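You operate a simulated robot arm through the tools that you are given. There is no shell and no other tool. Be economical: measure what you need, move in short steps, check, and stop when the job is done.

Carry out the task below with a simulated robot arm. There is one attempt and no reset: what you move stays moved.

Task
Fetch the blue cartridge and stand it on top of the yellow curled tortilla on the top of the store bench.

The check looks at the end state, three seconds after you hand in, the way a careful person would. Anything else that was tipped, shoved, dropped, spilled or broken makes it a failure.

Robot
A 6-joint arm with a two-finger parallel gripper, fixed in place. Base frame: the origin is at the foot of the arm, x ahead of it, y to its left, z up; the work surface is at about z = 0. Units: m, degrees, N and s.
With the tool pointing down near the work surface it reaches from about 0.14 to 0.58 m from the base axis. Its first joint turns from -66.0 to 66.0 degrees. Payload 2.1 kg.
The TCP is the grasp point between the finger pads, 0.03 m short of the fingertips. In the tool frame z runs along the fingers and y along their closing line. Largest opening 0.094 m; finger width 0.028, thickness 0.01; the body of the gripper, 0.05 by 0.096 m, starts 0.055 m behind the TCP.
Orientation is told as [roll, pitch, yaw] about the base's x, y, z axes, in that order, counted from this pose: with the fingers straight down and closing along the base's y, the tool's x points along the base's -x, its y along +y and its z along -z.

Tools
- The arm moves only by the tool play_rows. Its argument "steps" is a list of rows, each a list of 7 numbers: the turn, a rotation vector about the base's x, y, z in degrees, then the shift along the base's x, y, z in mm, then the finger opening in mm, from 0 to 94. In form: [[ax, ay, az, tx, ty, tz, hand], ...]. A call has 1 to 8 rows; each row is the pose to reach, as a shift and turn from the pose commanded when the call began. Each row takes 0.2 s and may step no farther than 0.05 m and 8.6 degrees from the row before; otherwise, or with a gripper value out of range, the whole call is refused. A pose out of reach is approached as far as the arm can. The call stops where the force on the tool passes 40 N (or 10 N more than at its start, if that is more) or the arm is blocked; 0.2 s more then pass. The fingers move at their own pace (about 0.072 m/s each) and stop on an object; they squeeze with about 23 N. The grip force told is the motor's: it shows also when the fingers shut on nothing. Time passes only in rows, and 0.2 s behind the last, so rows that repeat a pose let the fingers close. The reply holds the time, the measured pose of the TCP, the force on the tool along the base axes, the opening and the grip force, in the units named above and with some noise.
- Cameras (640 x 400 px; columns grow to the right, rows downward): "scene" is fixed at [0.0688, -0.3905, 0.4794]; the picture's right is [0.58, -0.82, 0.00], its down [-0.51, -0.36, -0.78] and it looks along [0.64, 0.45, -0.62] (base axes); focal length 253 px, centre (320, 200). "wrist" rides on the gripper at [0.076, 0.014, -0.103] in the tool frame; the picture's right is [-0.18, 0.98, 0.00], its down [-0.75, -0.14, -0.64] and it looks along [-0.63, -0.12, 0.77] (tool axes); focal length 243 px, centre (320, 200). There is no depth. A picture from a camera that has moved, and an enlarged one, comes with that camera's place and axes in the base frame and with its lens.
- snapshot(camera): a new picture of that camera. No time passes.
- enlarge(camera, box): a new picture of the part [left, top, right, bottom] of that camera's present view, enlarged. No time passes.
- finish_job(): hands the job in; it is judged then, once.

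Work in short steps. Places have to be worked out from the pictures, the camera data and where the tool is seen: move nearer, look again, correct. Check each grasp and each placing, and mend what went wrong. You have 90 turns and 36 pictures in all, those below and enlarged ones among them. Open the gripper and draw the arm clear of the work before you hand the job in, unless the task says otherwise; then end with one line.

The tools are called after "Emit:" by a JSON object that holds its "method" and its "body". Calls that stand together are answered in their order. play_rows: Moves the arm, as the interface text tells. Its arguments: {"type":"object","properties":{"steps":{"type":"array"}},"required":["steps"]} The other tools are called the same way: snapshot (camera) takes a picture; enlarge (camera, box) takes an enlarged picture of a part of a camera's view; finish_job () hands the job in.

At the start:

```text
time_s: 0.0
position: [0.3042, -0.0302, 0.3062]
ee_rot: [-0.1, 0.1, 0.0]
force: [0.9, 0.3, -0.3]
finger_gap: 0.0939
grasp_force: 0.1
```

scene: 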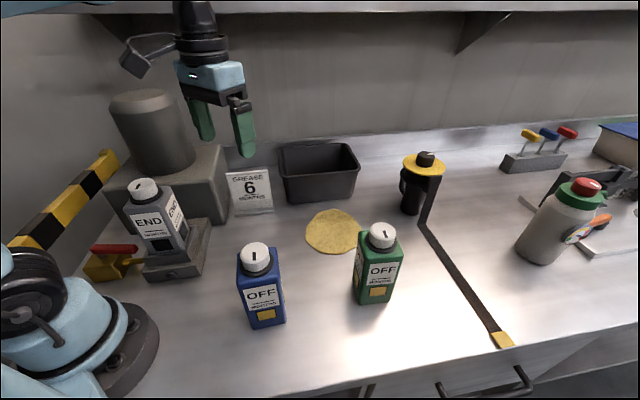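
wrist: 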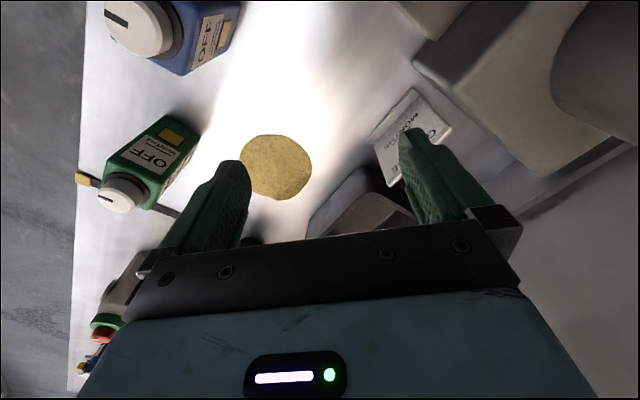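

I'll look closer at the blue cartridge and the tortilla first.

Emit:
{"method": "enlarge", "body": {"camera": "scene", "box": [210, 190, 410, 340]}}

Emit:
{"method": "enlarge", "body": {"camera": "wrist", "box": [80, 0, 340, 220]}}

```text
2.67 times, centred on (310, 265) of scene
camera zoom: at [0.0688, -0.3905, 0.4794], right [0.58, -0.82, 0.0], down [-0.51, -0.36, -0.78], along [0.64, 0.45, -0.62], focal length 674 px, centre (347, 27)
```

zoom: 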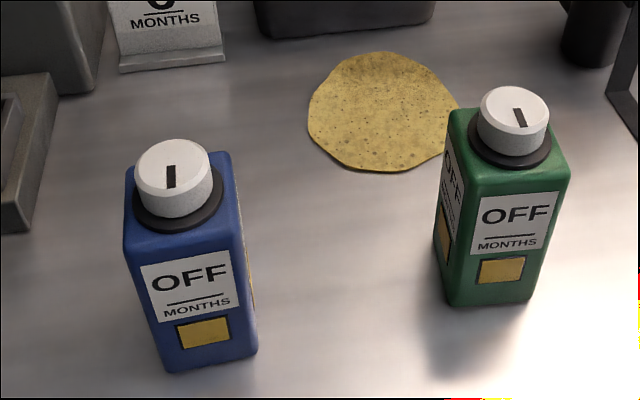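

```text
1.82 times, centred on (210, 110) of wrist
camera zoom: at [0.227, -0.0157, 0.4084], right [0.18, 0.98, 0.0], down [0.75, -0.14, 0.64], along [0.63, -0.12, -0.77], focal length 441 px, centre (520, 364)
```

zoom: 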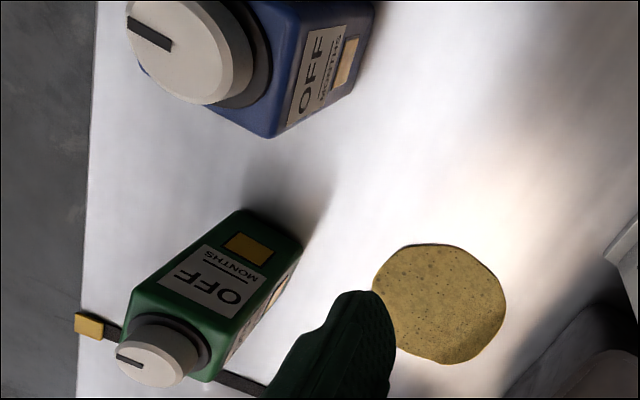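

The blue cartridge is about 60 mm square, centred near (0.219, -0.161) and turned about 45°. Its shoulder is near z≈0.145 and the cap top near 0.178. The tortilla is near (0.468, -0.149). I'll move above the cartridge at the present height, turning the yaw by -45°.

Emit:
{"method": "play_rows", "body": {"steps": [[0, 0, -7.5, -14, -22, 2, 94], [0, 0, -15, -28, -44, 4, 94], [0, 0, -22.5, -42, -66, 6, 94], [0, 0, -30, -56, -88, 8, 94], [0, 0, -37.5, -70, -110, 9, 94], [0, 0, -44, -85, -131, 10, 94], [0, 0, -44, -85, -131, 10, 94]]}}

Emit:
{"method": "snapshot", "body": {"camera": "scene"}}

Emit:
{"method": "snapshot", "body": {"camera": "wrist"}}

```text
time_s: 1.6
position: [0.2211, -0.16, 0.3159]
ee_rot: [-0.1, 0.0, -44.1]
force: [-0.8, 0.2, 0.9]
finger_gap: 0.0941
grasp_force: 0.0
```

```text
31 pictures are left
```

scene: 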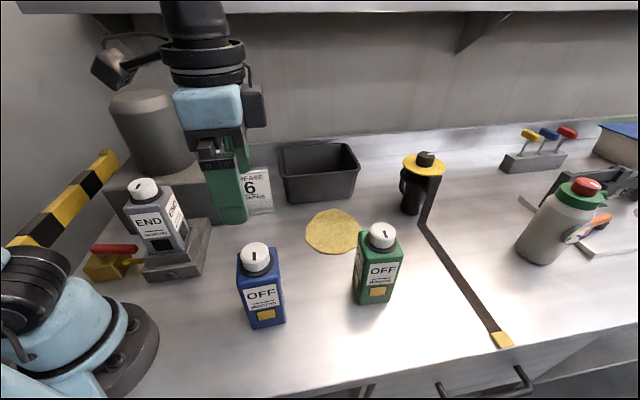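

```text
30 pictures are left
camera wrist: at [0.1741, -0.0976, 0.4175], right [0.82, 0.58, 0.0], down [0.44, -0.63, 0.64], along [0.37, -0.52, -0.77], focal length 243 px, centre (320, 200)
```

wrist: 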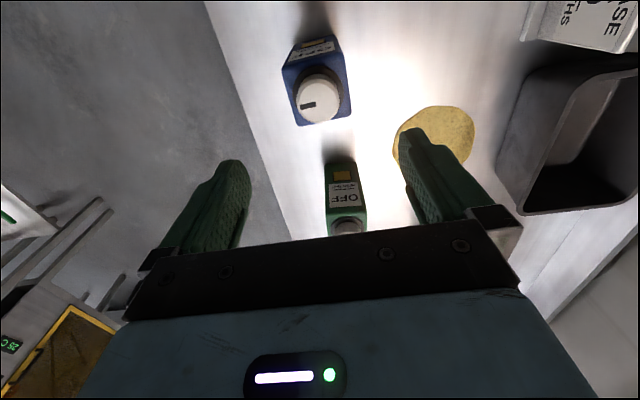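

Cap triangulates to about (0.218, -0.1585) at z≈0.175, so the tool is nearly centred. I'll check the yaw with an enlarged view.

Emit:
{"method": "enlarge", "body": {"camera": "wrist", "box": [260, 20, 380, 140]}}

```text
3.33 times, centred on (320, 80) of wrist
camera zoom: at [0.1741, -0.0976, 0.4175], right [0.82, 0.58, 0.0], down [0.44, -0.63, 0.64], along [0.37, -0.52, -0.77], focal length 809 px, centre (320, 600)
```

zoom: 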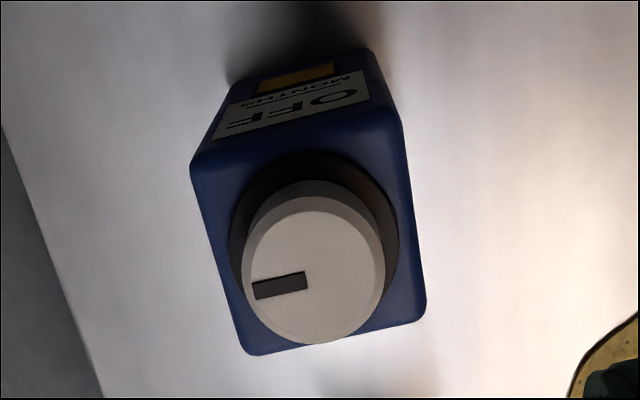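

Shoulder corners give centre (0.218, -0.161) and a grip yaw of about -41.5°. I'll trim the yaw by +2.5° and go down to z≈0.133, which leaves about 10 mm above the cap.

Emit:
{"method": "play_rows", "body": {"steps": [[0, 0, 2.5, -2, -1, -30, 94], [0, 0, 2.5, -2, -1, -65, 94], [0, 0, 2.5, -2, -1, -100, 94], [0, 0, 2.5, -2, -1, -130, 94], [0, 0, 2.5, -2, -1, -150, 94], [0, 0, 2.5, -2, -1, -150, 94]]}}

Emit:
{"method": "enlarge", "body": {"camera": "scene", "box": [160, 130, 360, 340]}}

Emit:
{"method": "snapshot", "body": {"camera": "wrist"}}

```text
time_s: 3.0
position: [0.2194, -0.1591, 0.1655]
ee_rot: [-0.1, 0.0, -41.6]
force: [1.0, -0.1, 0.0]
finger_gap: 0.0939
grasp_force: 0.0
```

```text
1.90 times, centred on (260, 235) of scene
camera zoom: at [0.0688, -0.3905, 0.4794], right [0.58, -0.82, 0.0], down [-0.51, -0.36, -0.78], along [0.64, 0.45, -0.62], focal length 482 px, centre (434, 133)
```

zoom: 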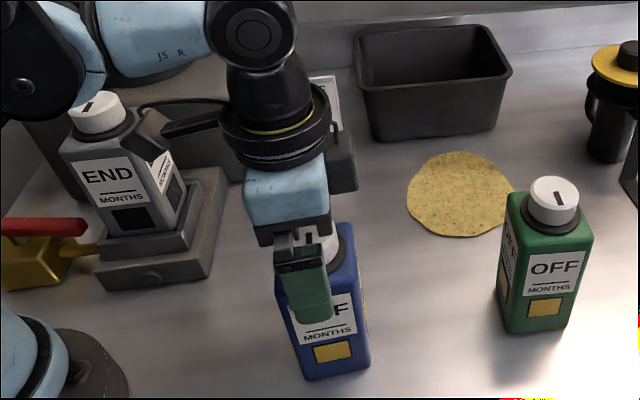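

```text
27 pictures are left
camera wrist: at [0.17, -0.099, 0.2674], right [0.79, 0.61, 0.0], down [0.47, -0.6, 0.64], along [0.39, -0.51, -0.77], focal length 243 px, centre (320, 200)
```

wrist: 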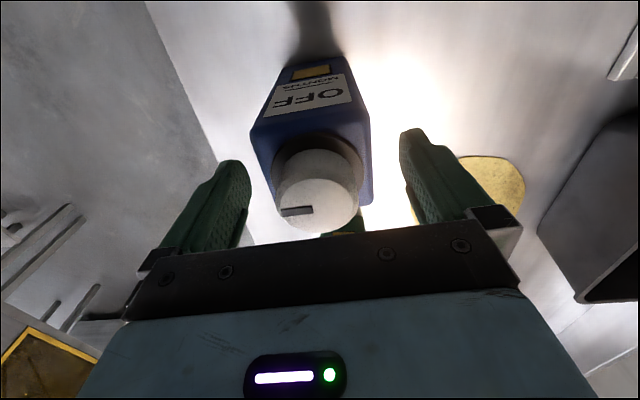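

Fingers straddle the cartridge centrally and the cap top is about 0.174. I'll lower 32 mm to z≈0.133, then close.

Emit:
{"method": "play_rows", "body": {"steps": [[0, 0, 0, 0, -1, -16, 94], [0, 0, 0, 0, -1, -32, 94], [0, 0, 0, 0, -1, -32, 94], [0, 0, 0, 0, -1, -32, 75], [0, 0, 0, 0, -1, -32, 60], [0, 0, 0, 0, -1, -32, 45], [0, 0, 0, 0, -1, -32, 45], [0, 0, 0, 0, -1, -32, 45]]}}

Emit:
{"method": "enlarge", "body": {"camera": "scene", "box": [160, 130, 360, 340]}}

```text
time_s: 4.8
position: [0.2178, -0.1621, 0.1337]
ee_rot: [-0.1, 0.0, -41.5]
force: [-0.6, -0.6, 0.0]
finger_gap: 0.0704
grasp_force: 22.5
```

```text
1.90 times, centred on (260, 235) of scene
camera zoom: at [0.0688, -0.3905, 0.4794], right [0.58, -0.82, 0.0], down [-0.51, -0.36, -0.78], along [0.64, 0.45, -0.62], focal length 482 px, centre (434, 133)
```

zoom: 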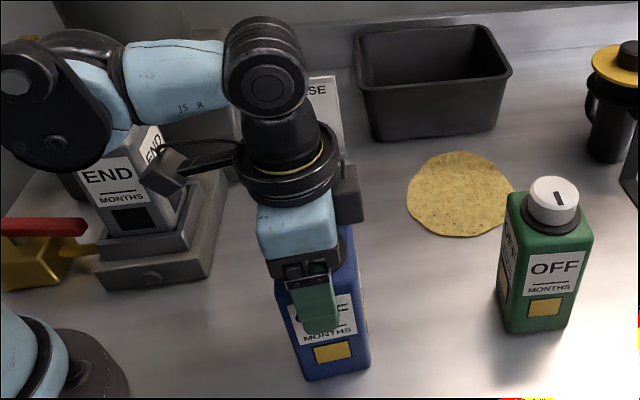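

The fingers stopped at 70 mm with 22.5 N, so the grasp is firm. I'll lift gently.

Emit:
{"method": "play_rows", "body": {"steps": [[0, 0, 0, 0, 0, 8, 45], [0, 0, 0, 0, 0, 20, 45], [0, 0, 0, 0, 0, 40, 45], [0, 0, 0, 0, 0, 60, 45], [0, 0, 0, 0, 0, 80, 45], [0, 0, 0, 0, 0, 100, 45], [0, 0, 0, 0, 0, 100, 45]]}}

Emit:
{"method": "snapshot", "body": {"camera": "scene"}}

```text
time_s: 6.4
position: [0.2173, -0.1613, 0.2341]
ee_rot: [0.0, 0.0, -41.6]
force: [0.9, -0.2, -2.2]
finger_gap: 0.0702
grasp_force: 23.0
```

```text
25 pictures are left
```

scene: 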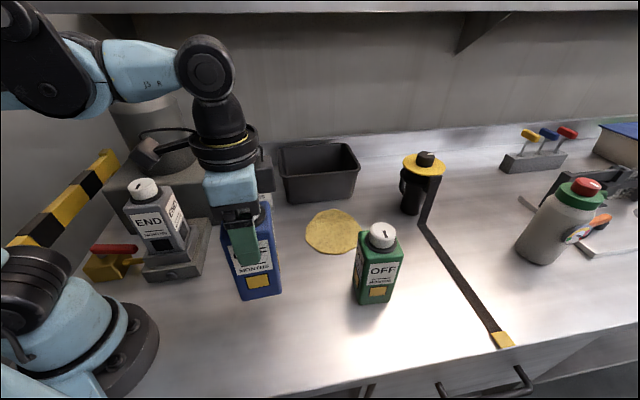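

It's held well with the bottom at z≈0.10. Next I'll inspect the tortilla's shape closely.

Emit:
{"method": "enlarge", "body": {"camera": "scene", "box": [295, 195, 375, 265]}}

Emit:
{"method": "snapshot", "body": {"camera": "wrist"}}

```text
5.71 times, centred on (335, 230) of scene
camera zoom: at [0.0688, -0.3905, 0.4794], right [0.58, -0.82, 0.0], down [-0.51, -0.36, -0.78], along [0.64, 0.45, -0.62], focal length 1445 px, centre (234, 29)
```

zoom: 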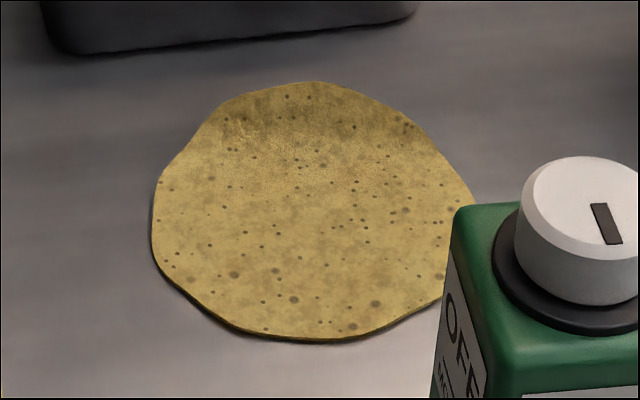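

```text
23 pictures are left
camera wrist: at [0.1683, -0.1025, 0.3366], right [0.79, 0.61, 0.0], down [0.47, -0.6, 0.64], along [0.39, -0.51, -0.77], focal length 243 px, centre (320, 200)
```

wrist: 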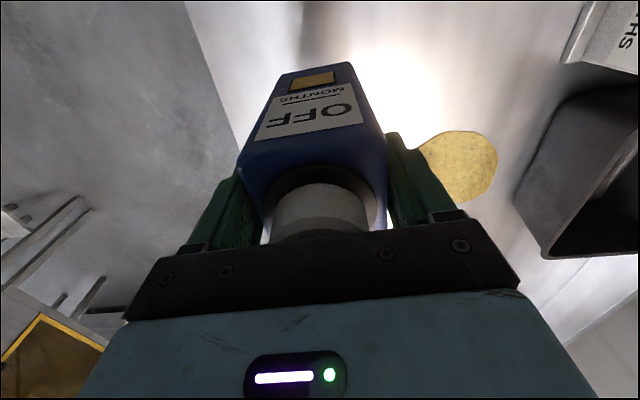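

The tortilla is nearly flat, about 145 mm across, centred near (0.471, -0.149), with the far edge apparently curled up a little. I'll move partway, higher, for a closer view.

Emit:
{"method": "play_rows", "body": {"steps": [[0, 0, 0, 10, 12, 15, 45], [0, 0, 0, 25, 26, 30, 45], [0, 0, 0, 42, 40, 40, 45], [0, 0, 0, 60, 54, 40, 45], [0, 0, 0, 80, 68, 40, 45], [0, 0, 0, 95, 78, 40, 45], [0, 0, 0, 105, 85, 40, 45], [0, 0, 0, 105, 85, 40, 45]]}}

Emit:
{"method": "snapshot", "body": {"camera": "wrist"}}

Emit:
{"method": "snapshot", "body": {"camera": "scene"}}

```text
time_s: 8.2
position: [0.3227, -0.0783, 0.2735]
ee_rot: [0.0, 0.0, -41.5]
force: [-0.1, -0.3, -1.1]
finger_gap: 0.0701
grasp_force: 23.0
```

```text
22 pictures are left
camera wrist: at [0.2737, -0.0173, 0.3754], right [0.79, 0.61, 0.0], down [0.47, -0.6, 0.64], along [0.39, -0.51, -0.77], focal length 243 px, centre (320, 200)
```

wrist: 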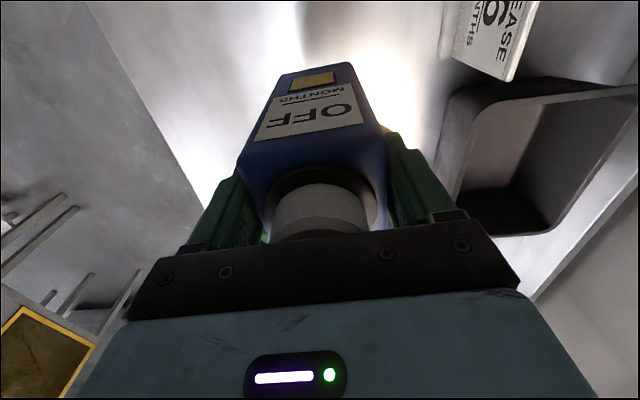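

```text
21 pictures are left
```

scene: 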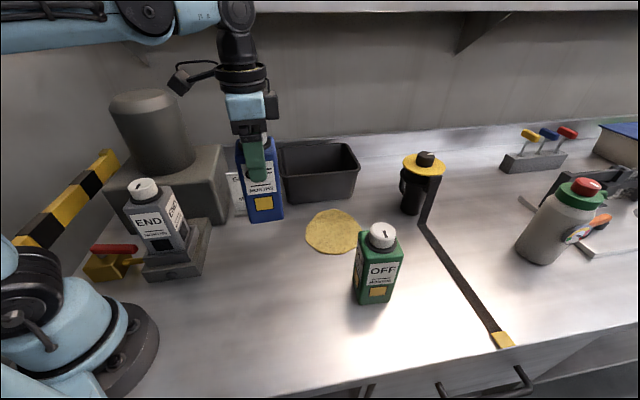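

The cartridge hides the tortilla from here. I'll shift to y≈-0.19, a bit higher and clear of the green cartridge, so that it shows to the right of the fingers.

Emit:
{"method": "play_rows", "body": {"steps": [[0, 0, 0, 0, -15, 15, 45], [0, 0, 0, 2, -35, 30, 45], [0, 0, 0, 4, -55, 45, 45], [0, 0, 0, 7, -75, 50, 45], [0, 0, 0, 9, -95, 50, 45], [0, 0, 0, 10, -112, 50, 45], [0, 0, 0, 10, -112, 50, 45]]}}

Emit:
{"method": "enlarge", "body": {"camera": "wrist", "box": [340, 40, 540, 200]}}

```text
time_s: 9.8
position: [0.3315, -0.1883, 0.3246]
ee_rot: [-0.1, 0.0, -41.6]
force: [-0.6, -0.3, -1.8]
finger_gap: 0.0701
grasp_force: 23.3
```

```text
2.50 times, centred on (440, 120) of wrist
camera zoom: at [0.2831, -0.1285, 0.4264], right [0.79, 0.61, 0.0], down [0.47, -0.6, 0.64], along [0.39, -0.51, -0.77], focal length 606 px, centre (20, 400)
```

zoom: 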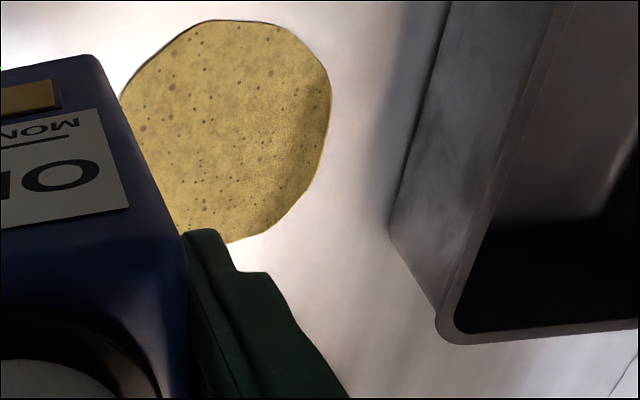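

The far (+x,+y) part of the tortilla curls up by 1–3 cm beyond a line through about (0.512, -0.127). The near part lies flat, so I'll stand the cartridge at about (0.462, -0.153), with its faces square to the curl. I'll move over that point, then down partway.

Emit:
{"method": "play_rows", "body": {"steps": [[0, 0, 0, 15, 4, 0, 45], [0, 0, 0, 40, 11, 0, 45], [0, 0, 0, 68, 18, 0, 45], [0, 0, 0, 96, 26, 0, 45], [0, 0, 0, 120, 33, -15, 45], [0, 0, 0, 130, 35, -45, 45], [0, 0, 0, 130, 35, -80, 45], [0, 0, 0, 130, 35, -100, 45]]}}

Emit:
{"method": "snapshot", "body": {"camera": "scene"}}

Emit:
{"method": "snapshot", "body": {"camera": "wrist"}}

```text
time_s: 11.6
position: [0.4618, -0.1562, 0.2247]
ee_rot: [-0.2, 0.0, -41.5]
force: [0.3, 0.5, -1.6]
finger_gap: 0.0702
grasp_force: 23.0
```

```text
19 pictures are left
```

scene: 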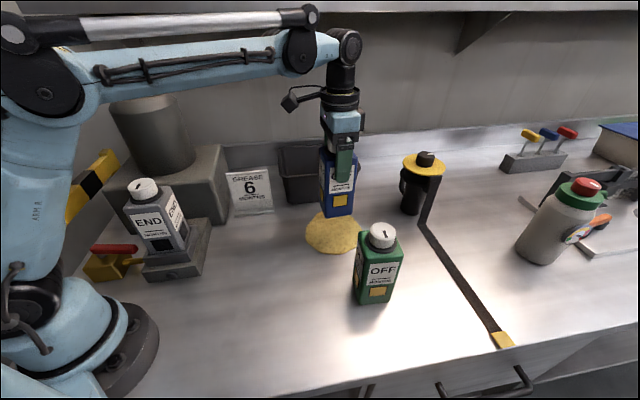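

```text
18 pictures are left
camera wrist: at [0.4133, -0.095, 0.3268], right [0.79, 0.61, 0.0], down [0.47, -0.6, 0.64], along [0.39, -0.51, -0.77], focal length 243 px, centre (320, 200)
```

wrist: 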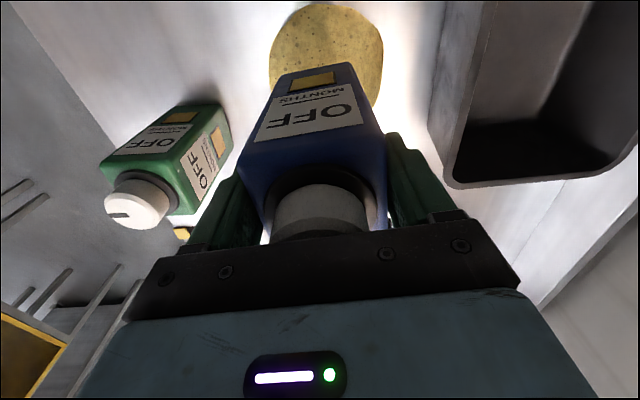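

Alignment looks right. I'll lower to about 25 mm above the bench and check again.

Emit:
{"method": "play_rows", "body": {"steps": [[0, 0, 0, 0, 2, -15, 45], [0, 0, 0, 0, 2, -35, 45], [0, 0, 0, 0, 2, -52, 45], [0, 0, 0, 0, 2, -65, 45], [0, 0, 0, 0, 2, -65, 45]]}}

Emit:
{"method": "enlarge", "body": {"camera": "scene", "box": [280, 150, 400, 270]}}

Emit:
{"method": "enlarge", "body": {"camera": "wrist", "box": [220, 0, 440, 140]}}

```text
time_s: 12.8
position: [0.4625, -0.1527, 0.1594]
ee_rot: [0.0, 0.0, -41.5]
force: [0.1, 0.5, -1.9]
finger_gap: 0.0702
grasp_force: 22.7
```

```text
3.33 times, centred on (340, 210) of scene
camera zoom: at [0.0688, -0.3905, 0.4794], right [0.58, -0.82, 0.0], down [-0.51, -0.36, -0.78], along [0.64, 0.45, -0.62], focal length 843 px, centre (253, 167)
```

zoom: 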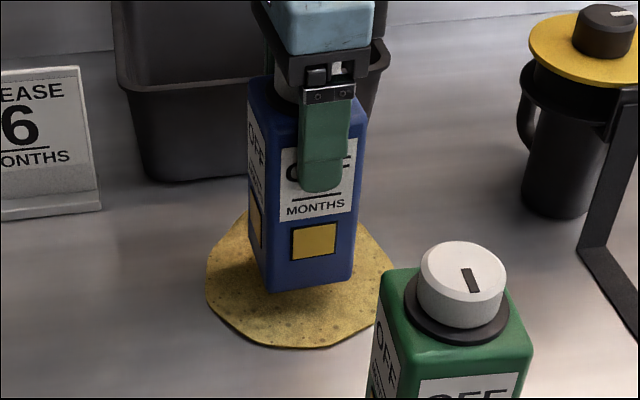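

```text
2.86 times, centred on (330, 70) of wrist
camera zoom: at [0.4142, -0.0926, 0.2612], right [0.79, 0.61, 0.0], down [0.47, -0.6, 0.64], along [0.39, -0.51, -0.77], focal length 693 px, centre (291, 571)
```

zoom: 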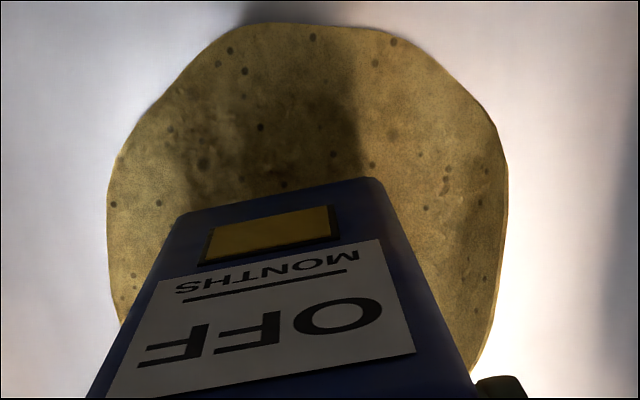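

Still clear, with the base about 25 mm up and well placed over the tortilla. I'll descend in small steps and watch the force.

Emit:
{"method": "play_rows", "body": {"steps": [[0, 0, 0, 0, 0, -3, 45], [0, 0, 0, 0, 0, -6, 45], [0, 0, 0, 0, 0, -9, 45], [0, 0, 0, 0, 0, -12, 45], [0, 0, 0, 0, 0, -12, 45]]}}

```text
time_s: 14.0
position: [0.4622, -0.1524, 0.1471]
ee_rot: [-0.1, 0.0, -41.6]
force: [0.0, 1.5, -2.0]
finger_gap: 0.07
grasp_force: 23.3
```

No contact yet, with the base at about 13 mm. I'll continue in finer steps.

Emit:
{"method": "play_rows", "body": {"steps": [[0, 0, 0, 0, 0, -1.5, 45], [0, 0, 0, 0, 0, -3, 45], [0, 0, 0, 0, 0, -4, 45], [0, 0, 0, 0, 0, -5, 45], [0, 0, 0, 0, 0, -5, 45]]}}

Emit:
{"method": "enlarge", "body": {"camera": "scene", "box": [280, 180, 400, 270]}}

```text
time_s: 15.2
position: [0.4628, -0.1523, 0.1417]
ee_rot: [-0.1, 0.1, -41.6]
force: [-0.1, 0.7, -1.9]
finger_gap: 0.0702
grasp_force: 22.6
```

```text
4.44 times, centred on (340, 225) of scene
camera zoom: at [0.0688, -0.3905, 0.4794], right [0.58, -0.82, 0.0], down [-0.51, -0.36, -0.78], along [0.64, 0.45, -0.62], focal length 1124 px, centre (231, 89)
```

zoom: 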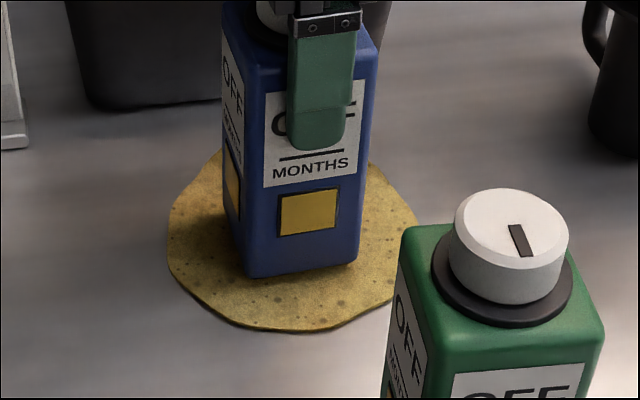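

Not touching yet, with the base at about 8 mm. I'll go on in 1 mm steps.

Emit:
{"method": "play_rows", "body": {"steps": [[0, 0, 0, 0, 0, -1, 45], [0, 0, 0, 0, 0, -2, 45], [0, 0, 0, 0, 0, -3, 45], [0, 0, 0, 0, 0, -3, 45]]}}

```text
time_s: 16.2
position: [0.4609, -0.1536, 0.1395]
ee_rot: [-0.1, 0.0, -41.5]
force: [0.7, -1.2, -2.4]
finger_gap: 0.07
grasp_force: 23.3
```

Still no contact force, so I'll take another few millimetres.

Emit:
{"method": "play_rows", "body": {"steps": [[0, 0, 0, 0, 0, -1, 45], [0, 0, 0, 0, 0, -2, 45], [0, 0, 0, 0, 0, -2, 45]]}}

```text
time_s: 17.0
position: [0.4623, -0.153, 0.1387]
ee_rot: [-0.1, 0.1, -41.5]
force: [0.0, 0.3, -1.0]
finger_gap: 0.07
grasp_force: 22.9
```

Emit:
{"method": "play_rows", "body": {"steps": [[0, 0, 0, 0, 0, -1, 45], [0, 0, 0, 0, 0, -1, 45]]}}

```text
time_s: 17.6
position: [0.4613, -0.1513, 0.1378]
ee_rot: [-0.1, 0.0, -41.6]
force: [0.2, -0.3, -1.0]
finger_gap: 0.07
grasp_force: 22.9
```

Force is about -1 N against the free -1.9 N, which may be light contact. I'll take one more millimetre and compare.

Emit:
{"method": "play_rows", "body": {"steps": [[0, 0, 0, 0, 0, -1, 45], [0, 0, 0, 0, 0, -1, 45]]}}

Emit:
{"method": "enlarge", "body": {"camera": "scene", "box": [300, 200, 380, 260]}}

```text
time_s: 18.2
position: [0.4623, -0.1524, 0.1371]
ee_rot: [0.0, 0.1, -41.6]
force: [-0.7, 1.0, 17.8]
finger_gap: 0.07
grasp_force: 22.4
```

```text
6.67 times, centred on (340, 230) of scene
camera zoom: at [0.0687, -0.3904, 0.4794], right [0.58, -0.82, 0.0], down [-0.51, -0.36, -0.78], along [0.64, 0.45, -0.62], focal length 1686 px, centre (187, 0)
```

zoom: 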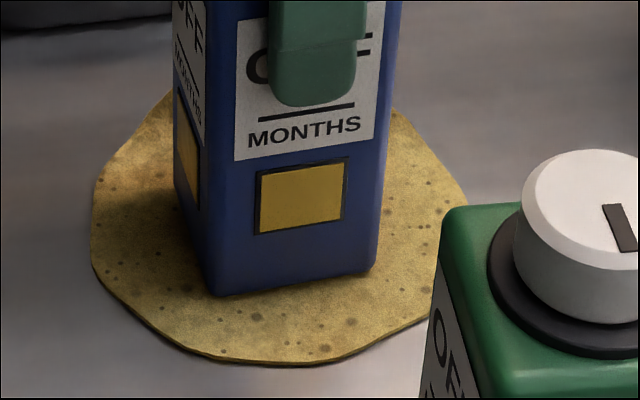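

Firm contact at base height of about 4 mm, so the cartridge rests on the flat part. I'll ease up 0.7 mm to unload it and open the fingers slowly.

Emit:
{"method": "play_rows", "body": {"steps": [[0, 0, 0, 0, 0, 0.7, 45], [0, 0, 0, 0, 0, 0.7, 45], [0, 0, 0, 0, 0, 0.7, 72], [0, 0, 0, 0, 0, 0.7, 76], [0, 0, 0, 0, 0, 0.7, 84], [0, 0, 0, 0, 0, 0.7, 94], [0, 0, 0, 0, 0, 0.7, 94]]}}

Emit:
{"method": "enlarge", "body": {"camera": "scene", "box": [280, 120, 400, 270]}}

Emit:
{"method": "snapshot", "body": {"camera": "wrist"}}

```text
time_s: 19.8
position: [0.4629, -0.1516, 0.1368]
ee_rot: [0.0, 0.1, -41.6]
force: [-0.2, -0.8, 0.3]
finger_gap: 0.0937
grasp_force: 0.0
```

```text
2.67 times, centred on (340, 195) of scene
camera zoom: at [0.0688, -0.3905, 0.4794], right [0.58, -0.82, 0.0], down [-0.51, -0.36, -0.78], along [0.64, 0.45, -0.62], focal length 674 px, centre (267, 213)
```

zoom: 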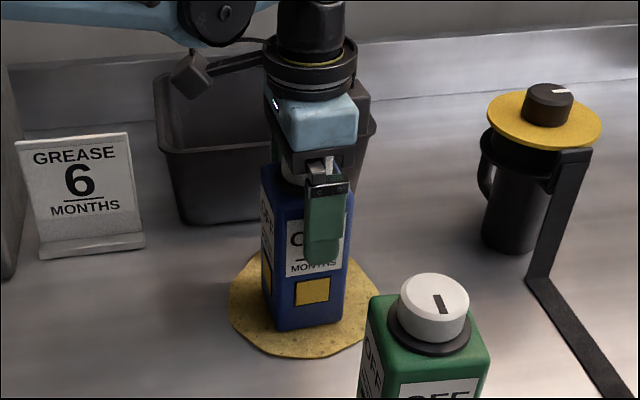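

```text
12 pictures are left
camera wrist: at [0.4137, -0.0914, 0.2382], right [0.79, 0.61, 0.0], down [0.47, -0.6, 0.64], along [0.39, -0.51, -0.77], focal length 243 px, centre (320, 200)
```

wrist: 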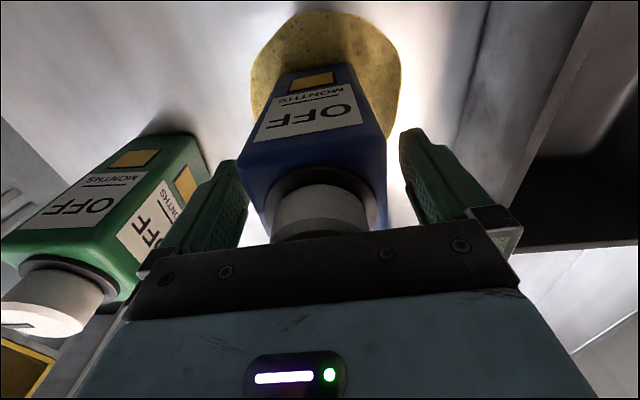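

The cartridge stands by itself, and both fingers have room. I'll draw straight up with the fingers open.

Emit:
{"method": "play_rows", "body": {"steps": [[0, 0, 0, 0, 0, 8, 94], [0, 0, 0, 0, 0, 20, 94], [0, 0, 0, 0, 0, 40, 94], [0, 0, 0, 0, 0, 65, 94], [0, 0, 0, 0, 0, 95, 94], [0, 0, 0, 0, 0, 125, 94], [0, 0, 0, 0, 0, 150, 94]]}}

Emit:
{"method": "play_rows", "body": {"steps": [[0, 0, 0, -25, 10, 0, 94], [0, 0, 0, -55, 25, 0, 94], [0, 0, 0, -90, 40, 0, 94], [0, 0, 0, -125, 60, 0, 94], [0, 0, 0, -150, 80, 0, 94], [0, 0, 0, -150, 80, 0, 94]]}}

Emit:
{"method": "snapshot", "body": {"camera": "scene"}}

Emit:
{"method": "enlarge", "body": {"camera": "scene", "box": [280, 120, 400, 270]}}

```text
time_s: 21.4
position: [0.4626, -0.1504, 0.286]
ee_rot: [-0.1, 0.0, -41.5]
force: [0.8, 0.6, -0.1]
finger_gap: 0.0941
grasp_force: 0.1
```

```text
time_s: 22.8
position: [0.313, -0.0702, 0.2853]
ee_rot: [-0.1, 0.0, -41.4]
force: [0.6, 0.2, 0.0]
finger_gap: 0.094
grasp_force: 0.1
```

```text
11 pictures are left
```

scene: 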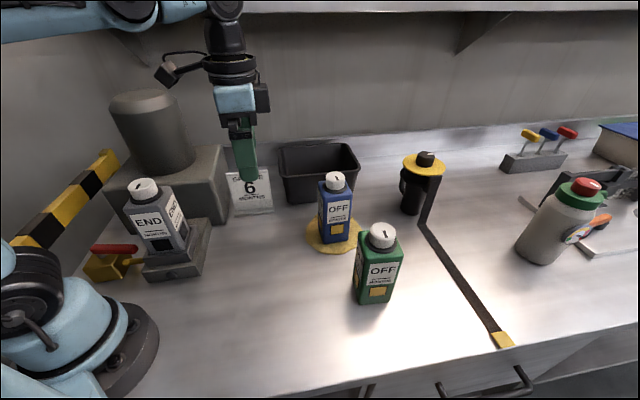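

```text
2.67 times, centred on (340, 195) of scene
camera zoom: at [0.0688, -0.3904, 0.4794], right [0.58, -0.82, 0.0], down [-0.51, -0.36, -0.78], along [0.64, 0.45, -0.62], focal length 674 px, centre (267, 213)
```

zoom: 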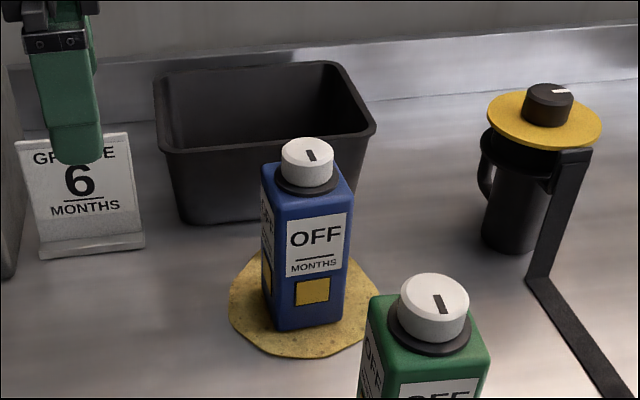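

The blue cartridge stands upright on the tortilla, nothing else has moved, and the arm is clear with the gripper open. I'm handing in.

Emit:
{"method": "finish_job", "body": {}}

```text
The job is handed in.
```

The blue cartridge is standing upright on the flat part of the yellow tortilla, nothing else was disturbed, and the job is handed in.
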